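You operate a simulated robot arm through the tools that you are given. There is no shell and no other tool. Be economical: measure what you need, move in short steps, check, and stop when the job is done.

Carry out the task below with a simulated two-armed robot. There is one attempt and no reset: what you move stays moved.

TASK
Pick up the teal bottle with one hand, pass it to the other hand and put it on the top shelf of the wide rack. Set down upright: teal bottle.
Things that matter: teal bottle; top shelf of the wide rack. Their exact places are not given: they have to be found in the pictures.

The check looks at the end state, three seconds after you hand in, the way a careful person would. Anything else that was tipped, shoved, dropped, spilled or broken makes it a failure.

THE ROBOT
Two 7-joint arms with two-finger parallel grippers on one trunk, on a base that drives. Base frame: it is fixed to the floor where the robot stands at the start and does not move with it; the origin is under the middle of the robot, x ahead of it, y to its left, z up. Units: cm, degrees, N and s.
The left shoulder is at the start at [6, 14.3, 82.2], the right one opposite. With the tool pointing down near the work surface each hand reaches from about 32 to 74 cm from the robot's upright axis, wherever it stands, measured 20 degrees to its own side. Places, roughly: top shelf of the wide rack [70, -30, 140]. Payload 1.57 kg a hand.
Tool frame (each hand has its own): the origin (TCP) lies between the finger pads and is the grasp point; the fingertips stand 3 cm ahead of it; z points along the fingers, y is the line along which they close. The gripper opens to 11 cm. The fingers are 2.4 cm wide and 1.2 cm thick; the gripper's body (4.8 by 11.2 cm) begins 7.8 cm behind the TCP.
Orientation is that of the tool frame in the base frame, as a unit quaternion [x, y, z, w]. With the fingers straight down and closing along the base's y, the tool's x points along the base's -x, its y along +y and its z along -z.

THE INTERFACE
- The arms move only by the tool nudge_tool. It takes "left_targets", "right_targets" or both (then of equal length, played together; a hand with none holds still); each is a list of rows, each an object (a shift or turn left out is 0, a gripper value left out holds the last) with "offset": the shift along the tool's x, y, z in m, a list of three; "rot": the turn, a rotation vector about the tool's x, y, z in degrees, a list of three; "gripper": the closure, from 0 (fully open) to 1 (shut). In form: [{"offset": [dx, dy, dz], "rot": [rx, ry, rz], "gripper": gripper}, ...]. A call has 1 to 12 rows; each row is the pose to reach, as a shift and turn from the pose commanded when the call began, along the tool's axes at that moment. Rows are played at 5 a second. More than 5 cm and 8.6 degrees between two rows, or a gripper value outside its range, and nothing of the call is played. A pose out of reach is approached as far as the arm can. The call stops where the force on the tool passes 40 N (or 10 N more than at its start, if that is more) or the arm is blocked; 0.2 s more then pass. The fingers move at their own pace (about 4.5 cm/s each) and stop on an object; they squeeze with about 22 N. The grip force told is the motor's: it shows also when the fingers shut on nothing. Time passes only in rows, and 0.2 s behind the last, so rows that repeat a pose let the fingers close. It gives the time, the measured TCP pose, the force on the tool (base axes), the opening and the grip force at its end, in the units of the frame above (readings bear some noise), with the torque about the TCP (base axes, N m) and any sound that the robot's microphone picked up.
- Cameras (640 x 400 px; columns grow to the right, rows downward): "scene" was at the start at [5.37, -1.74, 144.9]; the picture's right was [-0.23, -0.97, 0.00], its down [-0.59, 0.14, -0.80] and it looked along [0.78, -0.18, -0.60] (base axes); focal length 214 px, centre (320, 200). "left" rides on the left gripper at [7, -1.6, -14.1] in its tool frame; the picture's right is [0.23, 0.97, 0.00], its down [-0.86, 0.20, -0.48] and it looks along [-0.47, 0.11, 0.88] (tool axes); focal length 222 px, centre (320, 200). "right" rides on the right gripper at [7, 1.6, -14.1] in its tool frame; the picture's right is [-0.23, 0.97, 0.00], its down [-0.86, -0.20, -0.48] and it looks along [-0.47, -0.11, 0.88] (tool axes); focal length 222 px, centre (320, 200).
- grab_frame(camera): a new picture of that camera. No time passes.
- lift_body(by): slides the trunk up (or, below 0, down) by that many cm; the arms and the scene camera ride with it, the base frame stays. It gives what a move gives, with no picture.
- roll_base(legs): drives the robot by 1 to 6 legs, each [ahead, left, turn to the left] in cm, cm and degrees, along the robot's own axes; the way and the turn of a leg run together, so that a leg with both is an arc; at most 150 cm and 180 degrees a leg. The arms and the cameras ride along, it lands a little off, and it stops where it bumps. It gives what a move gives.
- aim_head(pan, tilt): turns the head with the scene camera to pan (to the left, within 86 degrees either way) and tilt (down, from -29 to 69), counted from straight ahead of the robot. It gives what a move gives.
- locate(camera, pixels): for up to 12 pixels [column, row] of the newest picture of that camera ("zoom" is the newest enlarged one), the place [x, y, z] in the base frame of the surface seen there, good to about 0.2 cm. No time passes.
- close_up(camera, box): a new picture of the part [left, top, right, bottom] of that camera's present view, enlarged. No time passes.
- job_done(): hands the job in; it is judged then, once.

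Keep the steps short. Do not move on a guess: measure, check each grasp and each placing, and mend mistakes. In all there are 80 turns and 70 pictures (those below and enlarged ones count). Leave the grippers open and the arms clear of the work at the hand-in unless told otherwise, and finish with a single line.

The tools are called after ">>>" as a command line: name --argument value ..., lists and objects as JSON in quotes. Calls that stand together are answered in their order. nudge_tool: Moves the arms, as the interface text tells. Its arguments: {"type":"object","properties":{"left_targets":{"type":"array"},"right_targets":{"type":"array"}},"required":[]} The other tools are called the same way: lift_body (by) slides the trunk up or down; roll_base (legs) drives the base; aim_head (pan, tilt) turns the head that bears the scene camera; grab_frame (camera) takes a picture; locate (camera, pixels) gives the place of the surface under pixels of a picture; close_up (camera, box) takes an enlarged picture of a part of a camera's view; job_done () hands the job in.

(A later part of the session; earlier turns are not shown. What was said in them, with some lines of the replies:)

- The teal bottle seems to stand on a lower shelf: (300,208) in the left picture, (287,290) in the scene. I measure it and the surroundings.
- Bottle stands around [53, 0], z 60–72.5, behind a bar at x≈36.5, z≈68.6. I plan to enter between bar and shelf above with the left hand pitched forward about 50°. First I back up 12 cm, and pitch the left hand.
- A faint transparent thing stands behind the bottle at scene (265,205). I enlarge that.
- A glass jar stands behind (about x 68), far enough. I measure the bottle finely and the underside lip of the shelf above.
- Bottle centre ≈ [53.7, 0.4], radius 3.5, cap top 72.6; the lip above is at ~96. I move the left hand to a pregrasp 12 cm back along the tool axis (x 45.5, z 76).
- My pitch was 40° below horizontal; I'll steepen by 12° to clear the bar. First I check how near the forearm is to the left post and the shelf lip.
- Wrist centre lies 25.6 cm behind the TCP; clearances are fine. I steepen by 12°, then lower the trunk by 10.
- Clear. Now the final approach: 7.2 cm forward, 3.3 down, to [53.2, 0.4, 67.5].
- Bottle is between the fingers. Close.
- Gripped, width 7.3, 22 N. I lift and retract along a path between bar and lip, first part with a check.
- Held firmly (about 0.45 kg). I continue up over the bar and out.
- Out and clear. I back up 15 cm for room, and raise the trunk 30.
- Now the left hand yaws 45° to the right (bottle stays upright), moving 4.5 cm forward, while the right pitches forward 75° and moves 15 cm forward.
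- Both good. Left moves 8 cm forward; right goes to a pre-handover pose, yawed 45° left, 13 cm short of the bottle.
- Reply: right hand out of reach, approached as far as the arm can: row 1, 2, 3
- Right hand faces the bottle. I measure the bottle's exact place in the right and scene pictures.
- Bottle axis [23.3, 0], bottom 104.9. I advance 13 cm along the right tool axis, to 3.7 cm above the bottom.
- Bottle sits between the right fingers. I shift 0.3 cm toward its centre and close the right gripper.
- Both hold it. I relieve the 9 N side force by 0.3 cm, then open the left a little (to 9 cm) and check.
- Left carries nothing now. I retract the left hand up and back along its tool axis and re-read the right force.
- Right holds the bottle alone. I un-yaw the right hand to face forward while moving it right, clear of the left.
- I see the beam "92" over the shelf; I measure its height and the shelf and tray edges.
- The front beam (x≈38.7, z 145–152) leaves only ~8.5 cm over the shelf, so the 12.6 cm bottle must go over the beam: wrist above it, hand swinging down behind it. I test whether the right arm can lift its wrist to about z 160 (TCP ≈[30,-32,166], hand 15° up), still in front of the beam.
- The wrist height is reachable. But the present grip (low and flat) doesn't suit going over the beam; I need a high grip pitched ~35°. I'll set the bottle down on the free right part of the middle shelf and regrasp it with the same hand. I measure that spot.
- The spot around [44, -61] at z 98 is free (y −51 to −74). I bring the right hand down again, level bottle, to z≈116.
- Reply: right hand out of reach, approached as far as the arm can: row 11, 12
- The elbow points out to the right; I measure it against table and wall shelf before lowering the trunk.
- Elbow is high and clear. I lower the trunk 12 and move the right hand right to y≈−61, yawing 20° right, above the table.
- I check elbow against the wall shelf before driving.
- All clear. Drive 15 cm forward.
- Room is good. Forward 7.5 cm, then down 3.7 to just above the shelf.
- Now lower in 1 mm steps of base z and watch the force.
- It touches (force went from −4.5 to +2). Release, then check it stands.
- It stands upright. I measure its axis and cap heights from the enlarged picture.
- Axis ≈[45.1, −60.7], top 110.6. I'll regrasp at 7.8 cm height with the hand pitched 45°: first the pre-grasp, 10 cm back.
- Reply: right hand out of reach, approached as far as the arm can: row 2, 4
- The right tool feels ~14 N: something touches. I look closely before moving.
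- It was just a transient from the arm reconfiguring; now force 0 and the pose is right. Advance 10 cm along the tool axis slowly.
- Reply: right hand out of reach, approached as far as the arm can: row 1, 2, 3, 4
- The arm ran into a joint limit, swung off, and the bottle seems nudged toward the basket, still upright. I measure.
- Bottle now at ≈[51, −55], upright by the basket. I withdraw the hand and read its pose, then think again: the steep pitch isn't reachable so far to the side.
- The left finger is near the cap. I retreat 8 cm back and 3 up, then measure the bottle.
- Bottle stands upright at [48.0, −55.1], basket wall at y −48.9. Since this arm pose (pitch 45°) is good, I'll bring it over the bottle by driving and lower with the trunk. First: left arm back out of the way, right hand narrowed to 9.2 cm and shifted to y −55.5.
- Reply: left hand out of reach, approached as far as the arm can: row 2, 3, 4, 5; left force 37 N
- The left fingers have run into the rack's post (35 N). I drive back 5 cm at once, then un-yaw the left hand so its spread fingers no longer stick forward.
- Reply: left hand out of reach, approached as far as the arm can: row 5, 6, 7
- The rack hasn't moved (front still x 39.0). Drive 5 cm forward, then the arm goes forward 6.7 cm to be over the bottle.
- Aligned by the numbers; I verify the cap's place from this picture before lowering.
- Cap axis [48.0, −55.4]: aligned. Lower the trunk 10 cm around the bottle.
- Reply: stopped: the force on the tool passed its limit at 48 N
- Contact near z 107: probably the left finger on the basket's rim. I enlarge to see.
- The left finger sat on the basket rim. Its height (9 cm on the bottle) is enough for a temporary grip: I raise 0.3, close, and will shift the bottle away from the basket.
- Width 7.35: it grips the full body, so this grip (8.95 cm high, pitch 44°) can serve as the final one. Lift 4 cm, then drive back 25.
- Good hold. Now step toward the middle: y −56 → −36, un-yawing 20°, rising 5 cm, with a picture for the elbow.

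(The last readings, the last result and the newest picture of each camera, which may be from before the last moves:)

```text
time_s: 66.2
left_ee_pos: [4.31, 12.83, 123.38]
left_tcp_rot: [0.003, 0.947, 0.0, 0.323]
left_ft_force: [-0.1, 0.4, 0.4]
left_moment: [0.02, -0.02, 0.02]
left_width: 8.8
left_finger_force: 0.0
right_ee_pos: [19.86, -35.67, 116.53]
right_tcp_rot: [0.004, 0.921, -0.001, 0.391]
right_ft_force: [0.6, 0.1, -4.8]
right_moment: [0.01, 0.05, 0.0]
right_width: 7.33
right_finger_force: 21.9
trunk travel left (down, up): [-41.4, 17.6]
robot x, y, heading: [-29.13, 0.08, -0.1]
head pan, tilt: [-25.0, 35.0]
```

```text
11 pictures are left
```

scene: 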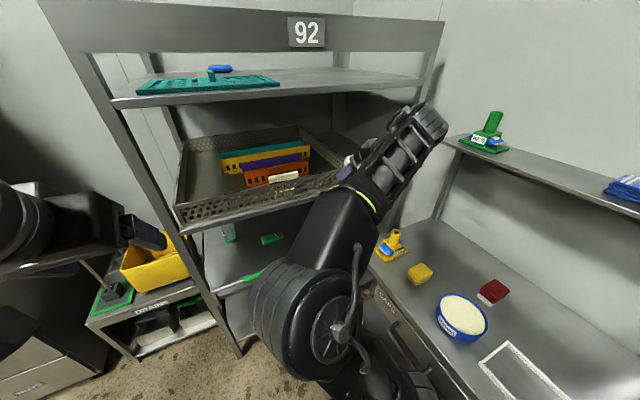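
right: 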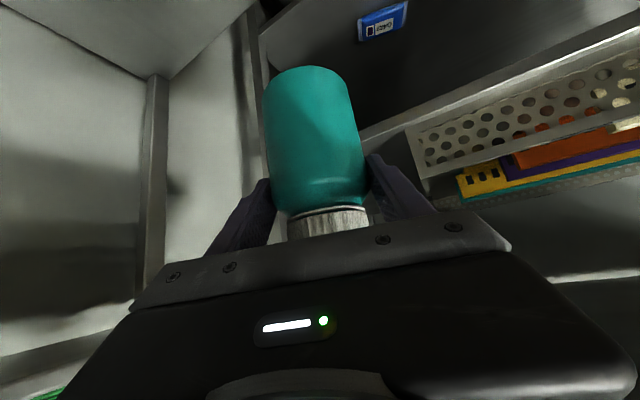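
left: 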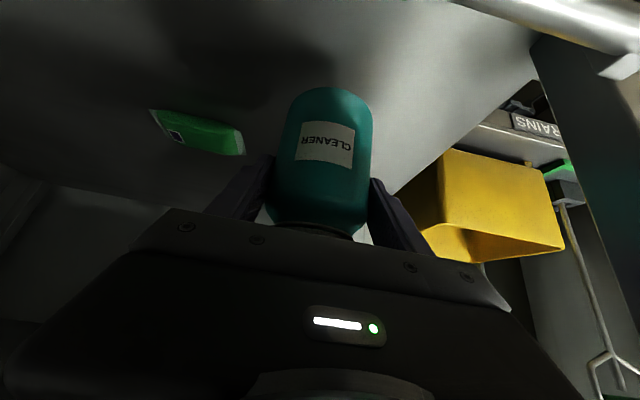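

Elbow is clear. Raise the trunk fully (17 cm), then test the final arm pose here, in front of the beam: TCP 146 high, 58.5 cm ahead of the robot.

>>> lift_body --by 17.6

>>> nudge_tool --right_targets '[{"offset": [-0.03, 0, 0]}, {"offset": [-0.06, 0, 0]}, {"offset": [-0.09, 0, -0.001]}, {"offset": [-0.12, 0, -0.002]}, {"offset": [-0.147, 0, -0.004]}, {"offset": [-0.147, 0, -0.004]}, {"offset": [-0.147, 0, -0.004]}]'

```text
time_s: 68.2
left_ee_pos: [4.25, 12.78, 140.92]
left_tcp_rot: [0.003, 0.946, 0.0, 0.323]
left_ft_force: [-0.2, -0.8, 0.8]
left_moment: [0.01, -0.02, 0.02]
left_width: 8.79
left_finger_force: 0.1
right_ee_pos: [19.82, -35.53, 134.16]
right_tcp_rot: [0.004, 0.92, -0.001, 0.391]
right_ft_force: [0.4, 0.8, -4.7]
right_moment: [0.02, 0.03, 0.0]
right_width: 7.33
right_finger_force: 21.7
trunk travel left (down, up): [-59.0, 0.0]
robot x, y, heading: [-29.16, -0.38, -0.3]
head pan, tilt: [-25.0, 35.0]
```

```text
time_s: 69.8
left_ee_pos: [4.34, 12.7, 141.05]
left_tcp_rot: [0.003, 0.946, 0.001, 0.323]
left_ft_force: [-0.1, 0.7, 0.1]
left_moment: [0.01, 0.0, -0.01]
left_width: 8.79
left_finger_force: 0.2
right_ee_pos: [29.92, -35.92, 145.07]
right_tcp_rot: [0.005, 0.921, -0.001, 0.39]
right_ft_force: [0.6, 0.0, -5.0]
right_moment: [0.04, 0.05, -0.01]
right_width: 7.33
right_finger_force: 21.6
trunk travel left (down, up): [-59.0, 0.0]
robot x, y, heading: [-29.14, 0.39, -0.1]
head pan, tilt: [-25.0, 35.0]
```

The final arm pose is reachable. I look at the forearm's slope.

>>> grab_frame --camera "scene"

>>> locate --camera "scene" --pixels '[[420, 60], [400, 90], [380, 130], [360, 170], [440, 80], [430, 40], [300, 120], [360, 210], [300, 200], [230, 20], [300, 48]]'

```text
10 pictures are left
```

scene: 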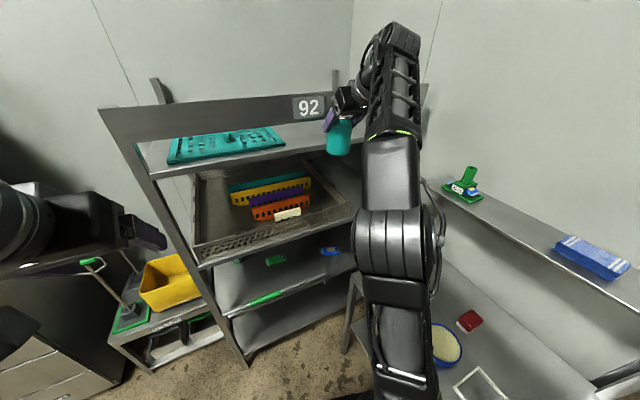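

```text
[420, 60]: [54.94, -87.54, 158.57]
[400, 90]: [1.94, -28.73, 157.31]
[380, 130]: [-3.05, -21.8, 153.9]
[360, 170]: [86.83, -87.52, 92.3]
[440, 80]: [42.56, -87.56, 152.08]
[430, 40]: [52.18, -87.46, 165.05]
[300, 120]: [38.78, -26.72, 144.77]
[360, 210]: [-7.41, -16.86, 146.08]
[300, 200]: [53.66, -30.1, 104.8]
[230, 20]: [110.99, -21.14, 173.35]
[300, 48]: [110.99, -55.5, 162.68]
```

I check the beam's thickness along its top edge in the same picture.

>>> locate --camera "scene" --pixels '[[200, 103], [200, 104], [200, 105], [200, 106], [200, 107], [250, 98], [250, 99], [250, 100], [250, 101], [250, 102], [110, 110], [250, 97]]'

```text
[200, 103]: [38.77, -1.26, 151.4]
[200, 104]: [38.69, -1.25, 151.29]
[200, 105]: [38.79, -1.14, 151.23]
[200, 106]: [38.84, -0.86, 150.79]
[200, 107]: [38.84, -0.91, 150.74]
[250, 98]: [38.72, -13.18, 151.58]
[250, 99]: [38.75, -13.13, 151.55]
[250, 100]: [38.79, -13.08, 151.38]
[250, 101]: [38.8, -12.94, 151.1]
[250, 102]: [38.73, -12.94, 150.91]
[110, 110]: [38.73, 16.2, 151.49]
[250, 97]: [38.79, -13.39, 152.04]
```

The bottle's swing would graze the beam from here, so I first draw the hand back 12 cm, then swing it up 54° about the wrist.

>>> nudge_tool --right_targets '[{"offset": [0.0278, 0, -0.0288]}, {"offset": [0.0556, 0, -0.0575]}, {"offset": [0.0834, 0, -0.0863]}, {"rot": [0, -7.71, 0], "offset": [0.0491, 0, -0.0886]}, {"rot": [0, -15.43, 0], "offset": [0.0153, 0, -0.0955]}, {"rot": [0, -23.14, 0], "offset": [-0.0172, 0, -0.1069]}, {"rot": [0, -30.86, 0], "offset": [-0.0479, 0, -0.1225]}, {"rot": [0, -38.57, 0], "offset": [-0.0762, 0, -0.1422]}, {"rot": [0, -46.29, 0], "offset": [-0.1016, 0, -0.1654]}, {"rot": [0, -54, 0], "offset": [-0.1237, 0, -0.1918]}, {"rot": [0, -54, 0], "offset": [-0.1237, 0, -0.1918]}]'

>>> grab_frame --camera "right"

```text
time_s: 72.2
left_ee_pos: [4.3, 12.91, 140.96]
left_tcp_rot: [0.002, 0.947, 0.001, 0.322]
left_ft_force: [0.7, 0.5, -0.7]
left_moment: [-0.01, 0.01, 0.01]
left_width: 8.79
left_finger_force: 0.2
right_ee_pos: [24.34, -35.62, 166.77]
right_tcp_rot: [0.003, 0.642, -0.003, 0.766]
right_ft_force: [0.4, -0.3, -5.6]
right_moment: [-0.03, 0.11, -0.03]
right_width: 7.34
right_finger_force: 22.0
trunk travel left (down, up): [-59.0, 0.0]
robot x, y, heading: [-29.19, -0.16, -0.3]
head pan, tilt: [-25.0, 35.0]
```

```text
9 pictures are left
```

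right: 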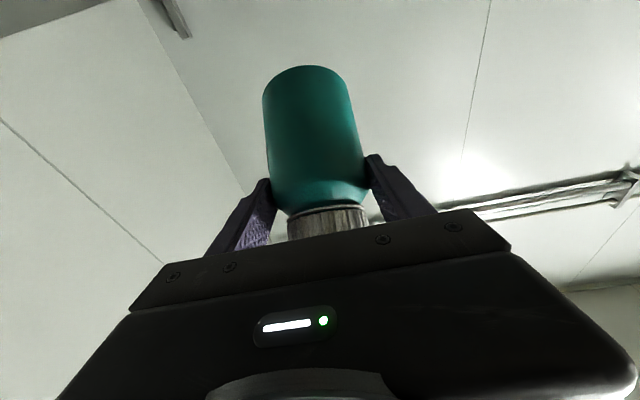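

Bottle didn't slip. All parts are above the beam (bottle ≥158, camera ~156 vs beam 152). Drive forward 28.

>>> roll_base --legs '[[28, 0, 0]]'

>>> grab_frame --camera "scene"

```text
time_s: 74.2
left_ee_pos: [32.26, 12.65, 140.84]
left_tcp_rot: [0.004, 0.947, 0.0, 0.322]
left_ft_force: [0.6, 0.5, 0.2]
left_moment: [0.02, 0.01, 0.04]
left_width: 8.8
left_finger_force: 0.1
right_ee_pos: [52.31, -35.81, 166.73]
right_tcp_rot: [0.003, 0.643, -0.003, 0.766]
right_ft_force: [0.3, 0.3, -4.6]
right_moment: [0.02, 0.13, -0.02]
right_width: 7.33
right_finger_force: 22.0
trunk travel left (down, up): [-59.0, 0.0]
robot x, y, heading: [-1.13, -0.08, -0.3]
head pan, tilt: [-25.0, 35.0]
```

```text
8 pictures are left
```

scene: 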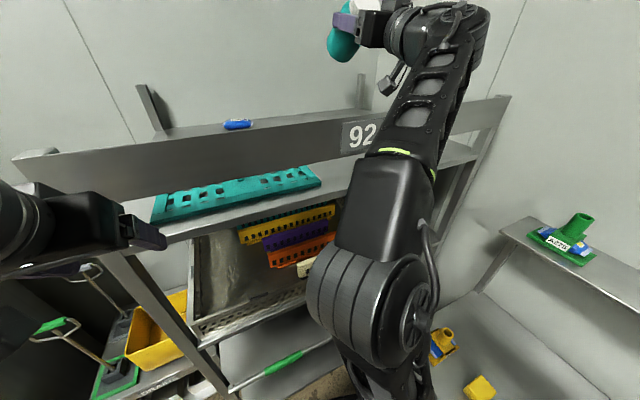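

Clear. Drive 1.2 more, then move the hand forward 12.3 cm by arm, above the beam.

>>> roll_base --legs '[[1.2, 0, 0]]'

>>> nudge_tool --right_targets '[{"offset": [0.0041, 0, 0.0306]}, {"offset": [0.0082, 0, 0.0611]}, {"offset": [0.0123, 0, 0.0917]}, {"offset": [0.0165, 0, 0.122]}, {"offset": [0.0165, 0, 0.122]}]'

>>> grab_frame --camera "scene"

```text
time_s: 74.9
left_ee_pos: [33.35, 12.57, 140.77]
left_tcp_rot: [0.003, 0.946, 0.001, 0.323]
left_ft_force: [-0.6, -0.5, -0.6]
left_moment: [0.01, -0.02, -0.01]
left_width: 8.81
left_finger_force: 0.0
right_ee_pos: [53.45, -35.76, 166.81]
right_tcp_rot: [0.004, 0.643, -0.004, 0.766]
right_ft_force: [0.9, 0.6, -4.0]
right_moment: [-0.03, 0.12, 0.02]
right_width: 7.32
right_finger_force: 22.2
trunk travel left (down, up): [-59.0, 0.0]
robot x, y, heading: [0.11, -0.04, -0.3]
head pan, tilt: [-25.0, 35.0]
```

```text
time_s: 76.1
left_ee_pos: [33.24, 12.68, 141.14]
left_tcp_rot: [0.004, 0.946, 0.0, 0.323]
left_ft_force: [-0.2, 0.5, 0.4]
left_moment: [-0.04, -0.06, 0.0]
left_width: 8.8
left_finger_force: 0.1
right_ee_pos: [65.46, -35.86, 167.27]
right_tcp_rot: [0.003, 0.642, -0.002, 0.767]
right_ft_force: [1.0, -0.2, -4.8]
right_moment: [0.01, 0.17, 0.02]
right_width: 7.33
right_finger_force: 21.9
trunk travel left (down, up): [-59.0, 0.0]
robot x, y, heading: [0.42, 0.16, -0.4]
head pan, tilt: [-25.0, 35.0]
```

```text
7 pictures are left
```

scene: 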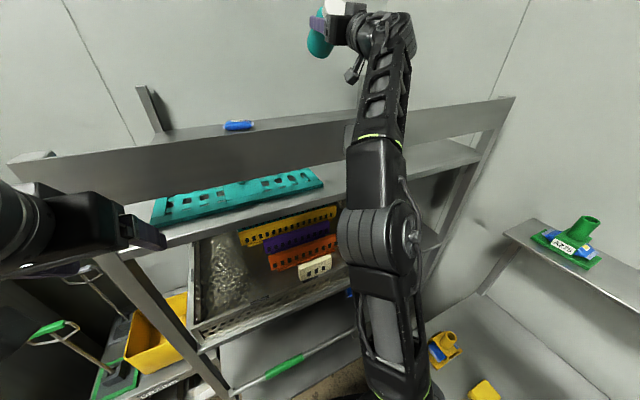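

Everything is beyond the beam. Swing down about the wrist (now 0.8 cm higher), first 39°.

>>> nudge_tool --right_targets '[{"rot": [0, 7.74, 0], "offset": [0.0265, 0, -0.0009]}, {"rot": [0, 15.49, 0], "offset": [0.0604, 0, -0.0079]}, {"rot": [0, 23.23, 0], "offset": [0.0929, 0, -0.0193]}, {"rot": [0, 30.97, 0], "offset": [0.1237, 0, -0.035]}, {"rot": [0, 38.71, 0], "offset": [0.152, 0, -0.0547]}, {"rot": [0, 38.71, 0], "offset": [0.152, 0, -0.0547]}]'

>>> grab_frame --camera "right"

>>> grab_frame --camera "scene"

```text
time_s: 77.5
left_ee_pos: [33.39, 12.59, 140.98]
left_tcp_rot: [0.004, 0.946, 0.0, 0.323]
left_ft_force: [-1.3, 0.3, -0.3]
left_moment: [0.01, -0.01, 0.03]
left_width: 8.8
left_finger_force: 0.1
right_ee_pos: [62.83, -35.73, 151.55]
right_tcp_rot: [0.005, 0.861, -0.002, 0.509]
right_ft_force: [0.1, 0.1, -4.1]
right_moment: [-0.02, 0.12, -0.06]
right_width: 7.32
right_finger_force: 21.8
trunk travel left (down, up): [-59.0, 0.0]
robot x, y, heading: [0.28, -0.15, -0.5]
head pan, tilt: [-25.0, 35.0]
```

```text
6 pictures are left
```

right: 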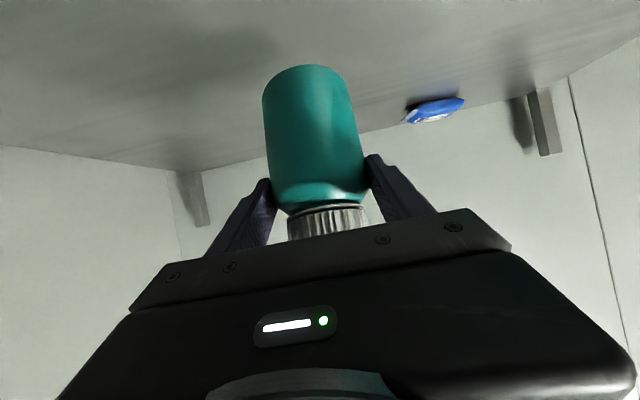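

```text
5 pictures are left
```

scene: 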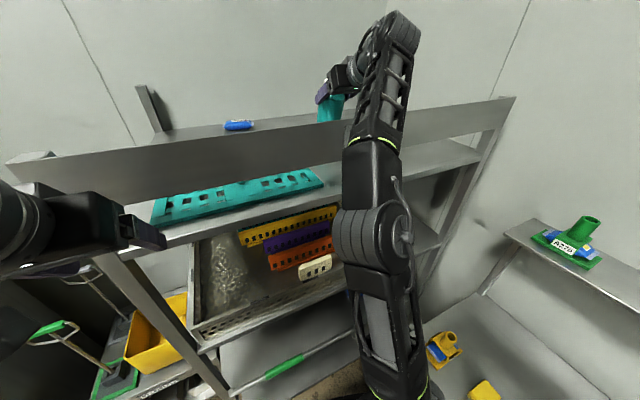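

Going well. The last 15.5° of the swing, ending ~1 cm above the shelf.

>>> nudge_tool --right_targets '[{"rot": [0, 5.16, 0], "offset": [0.023, 0, -0.001]}, {"rot": [0, 10.33, 0], "offset": [0.0459, 0, -0.0041]}, {"rot": [0, 15.49, 0], "offset": [0.0684, 0, -0.0093]}, {"rot": [0, 15.49, 0], "offset": [0.0684, 0, -0.0093]}]'

```text
time_s: 78.5
left_ee_pos: [33.38, 12.68, 140.96]
left_tcp_rot: [0.004, 0.947, 0.0, 0.323]
left_ft_force: [0.1, 0.1, -0.3]
left_moment: [0.03, 0.02, 0.01]
left_width: 8.82
left_finger_force: 0.0
right_ee_pos: [58.95, -35.65, 146.13]
right_tcp_rot: [0.004, 0.921, -0.001, 0.389]
right_ft_force: [0.7, 0.5, -3.8]
right_moment: [0.01, 0.03, -0.04]
right_width: 7.35
right_finger_force: 22.4
trunk travel left (down, up): [-59.0, 0.0]
robot x, y, heading: [-0.0, -0.01, -0.3]
head pan, tilt: [-25.0, 35.0]
```

No contact so far. Lower with the trunk: 0.8, then 0.3.

>>> lift_body --by -0.8

>>> lift_body --by -0.25

```text
time_s: 79.1
left_ee_pos: [33.29, 12.7, 140.27]
left_tcp_rot: [0.002, 0.946, 0.001, 0.323]
left_ft_force: [0.3, 1.0, 0.2]
left_moment: [0.01, 0.02, 0.02]
left_width: 8.81
left_finger_force: 0.1
right_ee_pos: [58.82, -35.86, 145.33]
right_tcp_rot: [0.004, 0.921, -0.001, 0.39]
right_ft_force: [0.2, 0.6, -3.4]
right_moment: [0.01, 0.07, 0.03]
right_width: 7.37
right_finger_force: 21.9
trunk travel left (down, up): [-58.2, 0.8]
robot x, y, heading: [-0.45, -0.09, -0.3]
head pan, tilt: [-25.0, 35.0]
```

```text
time_s: 79.6
left_ee_pos: [33.25, 12.57, 140.1]
left_tcp_rot: [0.004, 0.946, 0.0, 0.324]
left_ft_force: [0.4, -1.0, 0.0]
left_moment: [0.01, -0.01, 0.02]
left_width: 8.83
left_finger_force: 0.1
right_ee_pos: [58.94, -35.61, 145.14]
right_tcp_rot: [0.005, 0.92, -0.002, 0.391]
right_ft_force: [2.9, -2.4, 9.2]
right_moment: [-0.09, -0.67, -0.08]
right_width: 7.34
right_finger_force: 22.2
trunk travel left (down, up): [-58.0, 1.0]
robot x, y, heading: [0.2, -0.07, -0.4]
head pan, tilt: [-25.0, 35.0]
```

It bears on the shelf (force +9 N). Ease 0.1 cm, then open.

>>> lift_body --by 0.1

>>> nudge_tool --right_targets '[{"gripper": 0.28}, {"gripper": 0.15}, {"gripper": 0}, {"gripper": 0}, {"gripper": 0}]'

>>> grab_frame --camera "right"

```text
time_s: 80.1
left_ee_pos: [33.19, 12.68, 140.05]
left_tcp_rot: [0.003, 0.946, 0.0, 0.324]
left_ft_force: [-0.7, 0.4, -0.3]
left_moment: [0.01, -0.01, 0.01]
left_width: 8.8
left_finger_force: 0.0
right_ee_pos: [58.85, -35.77, 145.18]
right_tcp_rot: [0.004, 0.92, -0.001, 0.391]
right_ft_force: [2.6, -1.9, 9.1]
right_moment: [-0.23, -0.65, -0.03]
right_width: 7.32
right_finger_force: 22.7
trunk travel left (down, up): [-58.0, 0.9]
robot x, y, heading: [0.05, 0.09, -0.3]
head pan, tilt: [-25.0, 35.0]
```

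```text
time_s: 81.3
left_ee_pos: [33.27, 12.63, 140.03]
left_tcp_rot: [0.003, 0.946, 0.0, 0.323]
left_ft_force: [-0.1, 0.4, 0.7]
left_moment: [-0.01, 0.01, -0.03]
left_width: 8.8
left_finger_force: 0.1
right_ee_pos: [58.79, -35.68, 145.08]
right_tcp_rot: [0.003, 0.921, 0.0, 0.39]
right_ft_force: [-0.6, 0.0, -0.5]
right_moment: [-0.02, -0.02, -0.03]
right_width: 10.98
right_finger_force: 0.0
trunk travel left (down, up): [-58.0, 0.9]
robot x, y, heading: [-0.07, -0.02, -0.2]
head pan, tilt: [-25.0, 35.0]
```

```text
4 pictures are left
```

right: 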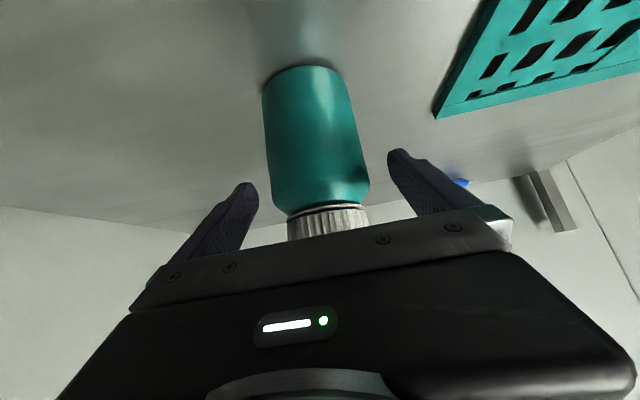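

The bottle stands freely. I swing the hand up about its wrist again (the open fingers slide up past the bottle's sides), same way as it came.

>>> nudge_tool --right_targets '[{"rot": [0, -3.86, 0], "offset": [-0.0172, 0, -0.0006]}, {"rot": [0, -7.71, 0], "offset": [-0.0343, 0, -0.0023]}, {"rot": [0, -15.43, 0], "offset": [-0.0681, 0, -0.0092]}, {"rot": [0, -23.14, 0], "offset": [-0.1006, 0, -0.0206]}, {"rot": [0, -30.86, 0], "offset": [-0.1313, 0, -0.0362]}, {"rot": [0, -38.57, 0], "offset": [-0.1596, 0, -0.0559]}, {"rot": [0, -46.29, 0], "offset": [-0.185, 0, -0.0791]}, {"rot": [0, -54, 0], "offset": [-0.2071, 0, -0.1055]}, {"rot": [0, -54, 0], "offset": [-0.2071, 0, -0.1055]}]'

>>> lift_body --by 0.9

>>> grab_frame --camera "scene"

```text
time_s: 83.3
left_ee_pos: [33.27, 12.61, 139.97]
left_tcp_rot: [0.003, 0.946, 0.001, 0.323]
left_ft_force: [-0.2, 1.1, 0.3]
left_moment: [0.03, 0.02, 0.02]
left_width: 8.79
left_finger_force: 0.1
right_ee_pos: [65.43, -35.61, 167.1]
right_tcp_rot: [0.003, 0.644, -0.003, 0.765]
right_ft_force: [0.4, 0.4, -0.5]
right_moment: [-0.04, 0.02, 0.02]
right_width: 11.0
right_finger_force: 0.0
trunk travel left (down, up): [-58.0, 0.9]
robot x, y, heading: [-0.4, -0.19, -0.4]
head pan, tilt: [-25.0, 35.0]
```

```text
time_s: 83.9
left_ee_pos: [33.25, 12.72, 141.01]
left_tcp_rot: [0.004, 0.946, 0.001, 0.323]
left_ft_force: [-0.5, 0.0, 0.6]
left_moment: [0.01, 0.02, 0.0]
left_width: 8.8
left_finger_force: 0.1
right_ee_pos: [65.59, -35.56, 168.02]
right_tcp_rot: [0.003, 0.644, -0.003, 0.765]
right_ft_force: [0.1, -0.1, -0.8]
right_moment: [0.0, 0.0, -0.01]
right_width: 11.01
right_finger_force: 0.0
trunk travel left (down, up): [-59.0, 0.0]
robot x, y, heading: [0.08, -0.23, -0.4]
head pan, tilt: [-25.0, 35.0]
```

```text
3 pictures are left
```

scene: 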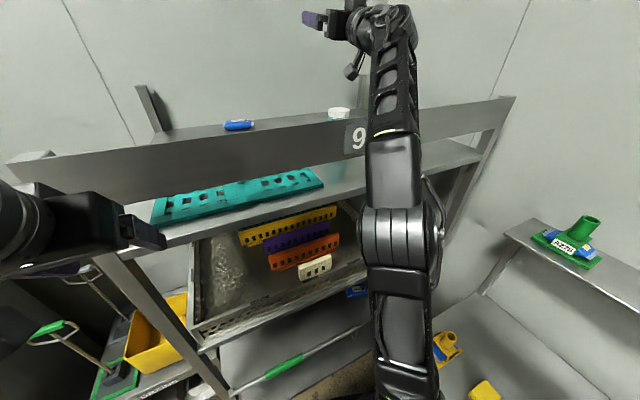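

The cap shows level above the beam at (340,113). Hand, camera and forearm are above the beam; drive back 30.

>>> roll_base --legs '[[-29, 0, 0]]'

>>> grab_frame --camera "scene"

>>> locate --camera "scene" --pixels '[[320, 95], [315, 130], [325, 95], [330, 130]]'

```text
time_s: 85.9
left_ee_pos: [4.92, 12.86, 140.98]
left_tcp_rot: [0.002, 0.946, 0.001, 0.324]
left_ft_force: [0.2, 0.0, 0.8]
left_moment: [0.03, 0.01, -0.03]
left_width: 8.79
left_finger_force: 0.0
right_ee_pos: [37.09, -35.34, 168.11]
right_tcp_rot: [0.002, 0.644, -0.002, 0.765]
right_ft_force: [-0.2, 1.0, -0.6]
right_moment: [-0.03, 0.0, 0.0]
right_width: 11.01
right_finger_force: 0.1
trunk travel left (down, up): [-59.0, 0.0]
robot x, y, heading: [-28.42, 0.08, 0.0]
head pan, tilt: [-25.0, 35.0]
```

```text
2 pictures are left
```

scene: 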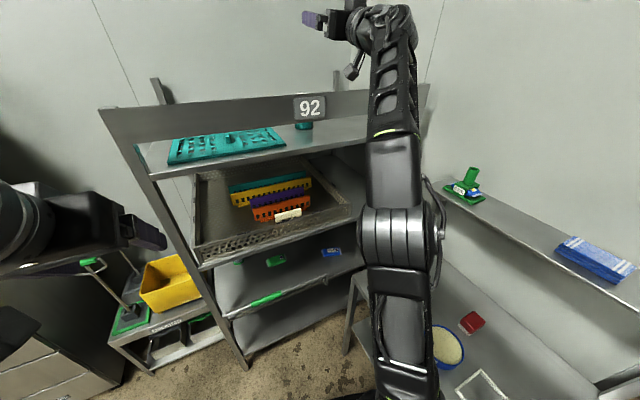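

```text
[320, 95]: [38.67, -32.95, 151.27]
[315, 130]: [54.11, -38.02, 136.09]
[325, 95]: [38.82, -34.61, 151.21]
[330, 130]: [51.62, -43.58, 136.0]
```

The bottle stands on the top shelf at (304,126). I draw the right hand back 12 cm from the rack and take a last enlarged look.

>>> nudge_tool --right_targets '[{"offset": [-0.004, 0, -0.04]}, {"offset": [-0.01, 0, -0.08]}, {"offset": [-0.016, 0, -0.12]}, {"offset": [-0.016, 0, -0.12]}]' --left_targets '[{"gripper": 0}, {"gripper": 0}, {"gripper": 0}, {"gripper": 0}]'

>>> close_up --camera "scene" --box '[160, 70, 440, 270]'

```text
time_s: 86.9
left_ee_pos: [4.95, 12.65, 140.83]
left_tcp_rot: [0.003, 0.946, 0.001, 0.323]
left_ft_force: [-0.6, 0.1, 0.0]
left_moment: [-0.02, -0.01, -0.01]
left_width: 11.01
left_finger_force: 0.0
right_ee_pos: [25.43, -35.22, 167.53]
right_tcp_rot: [0.003, 0.644, -0.003, 0.765]
right_ft_force: [0.8, -0.9, 0.4]
right_moment: [0.02, -0.01, 0.03]
right_width: 11.01
right_finger_force: 0.0
trunk travel left (down, up): [-59.0, 0.0]
robot x, y, heading: [-27.91, -0.26, -0.2]
head pan, tilt: [-25.0, 35.0]
```

```text
2.00 times, centred on (300, 170) of scene
```

zoom: 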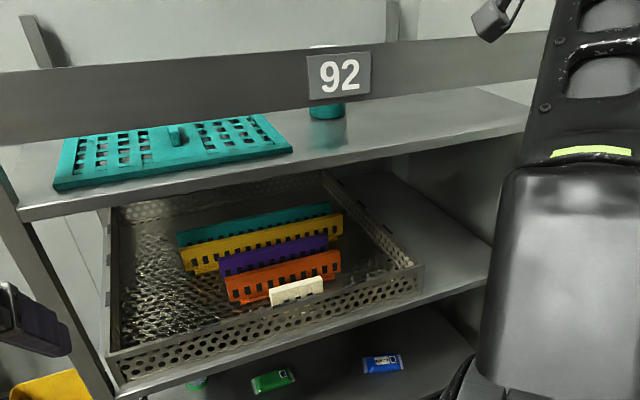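

The bottle stands upright on the top shelf behind the beam, and the tray, the basket and its contents look as they did before. Both grippers are open and clear of the rack, so I hand in.

>>> job_done

```text
The job is handed in.
```

The teal bottle was picked up with the left hand, passed to the right, and set upright on the top shelf of the wide rack; on the way I set it down once on the middle shelf to change grip, nudged it about 6 cm there, and touched the rack post and basket rim without visible shift.
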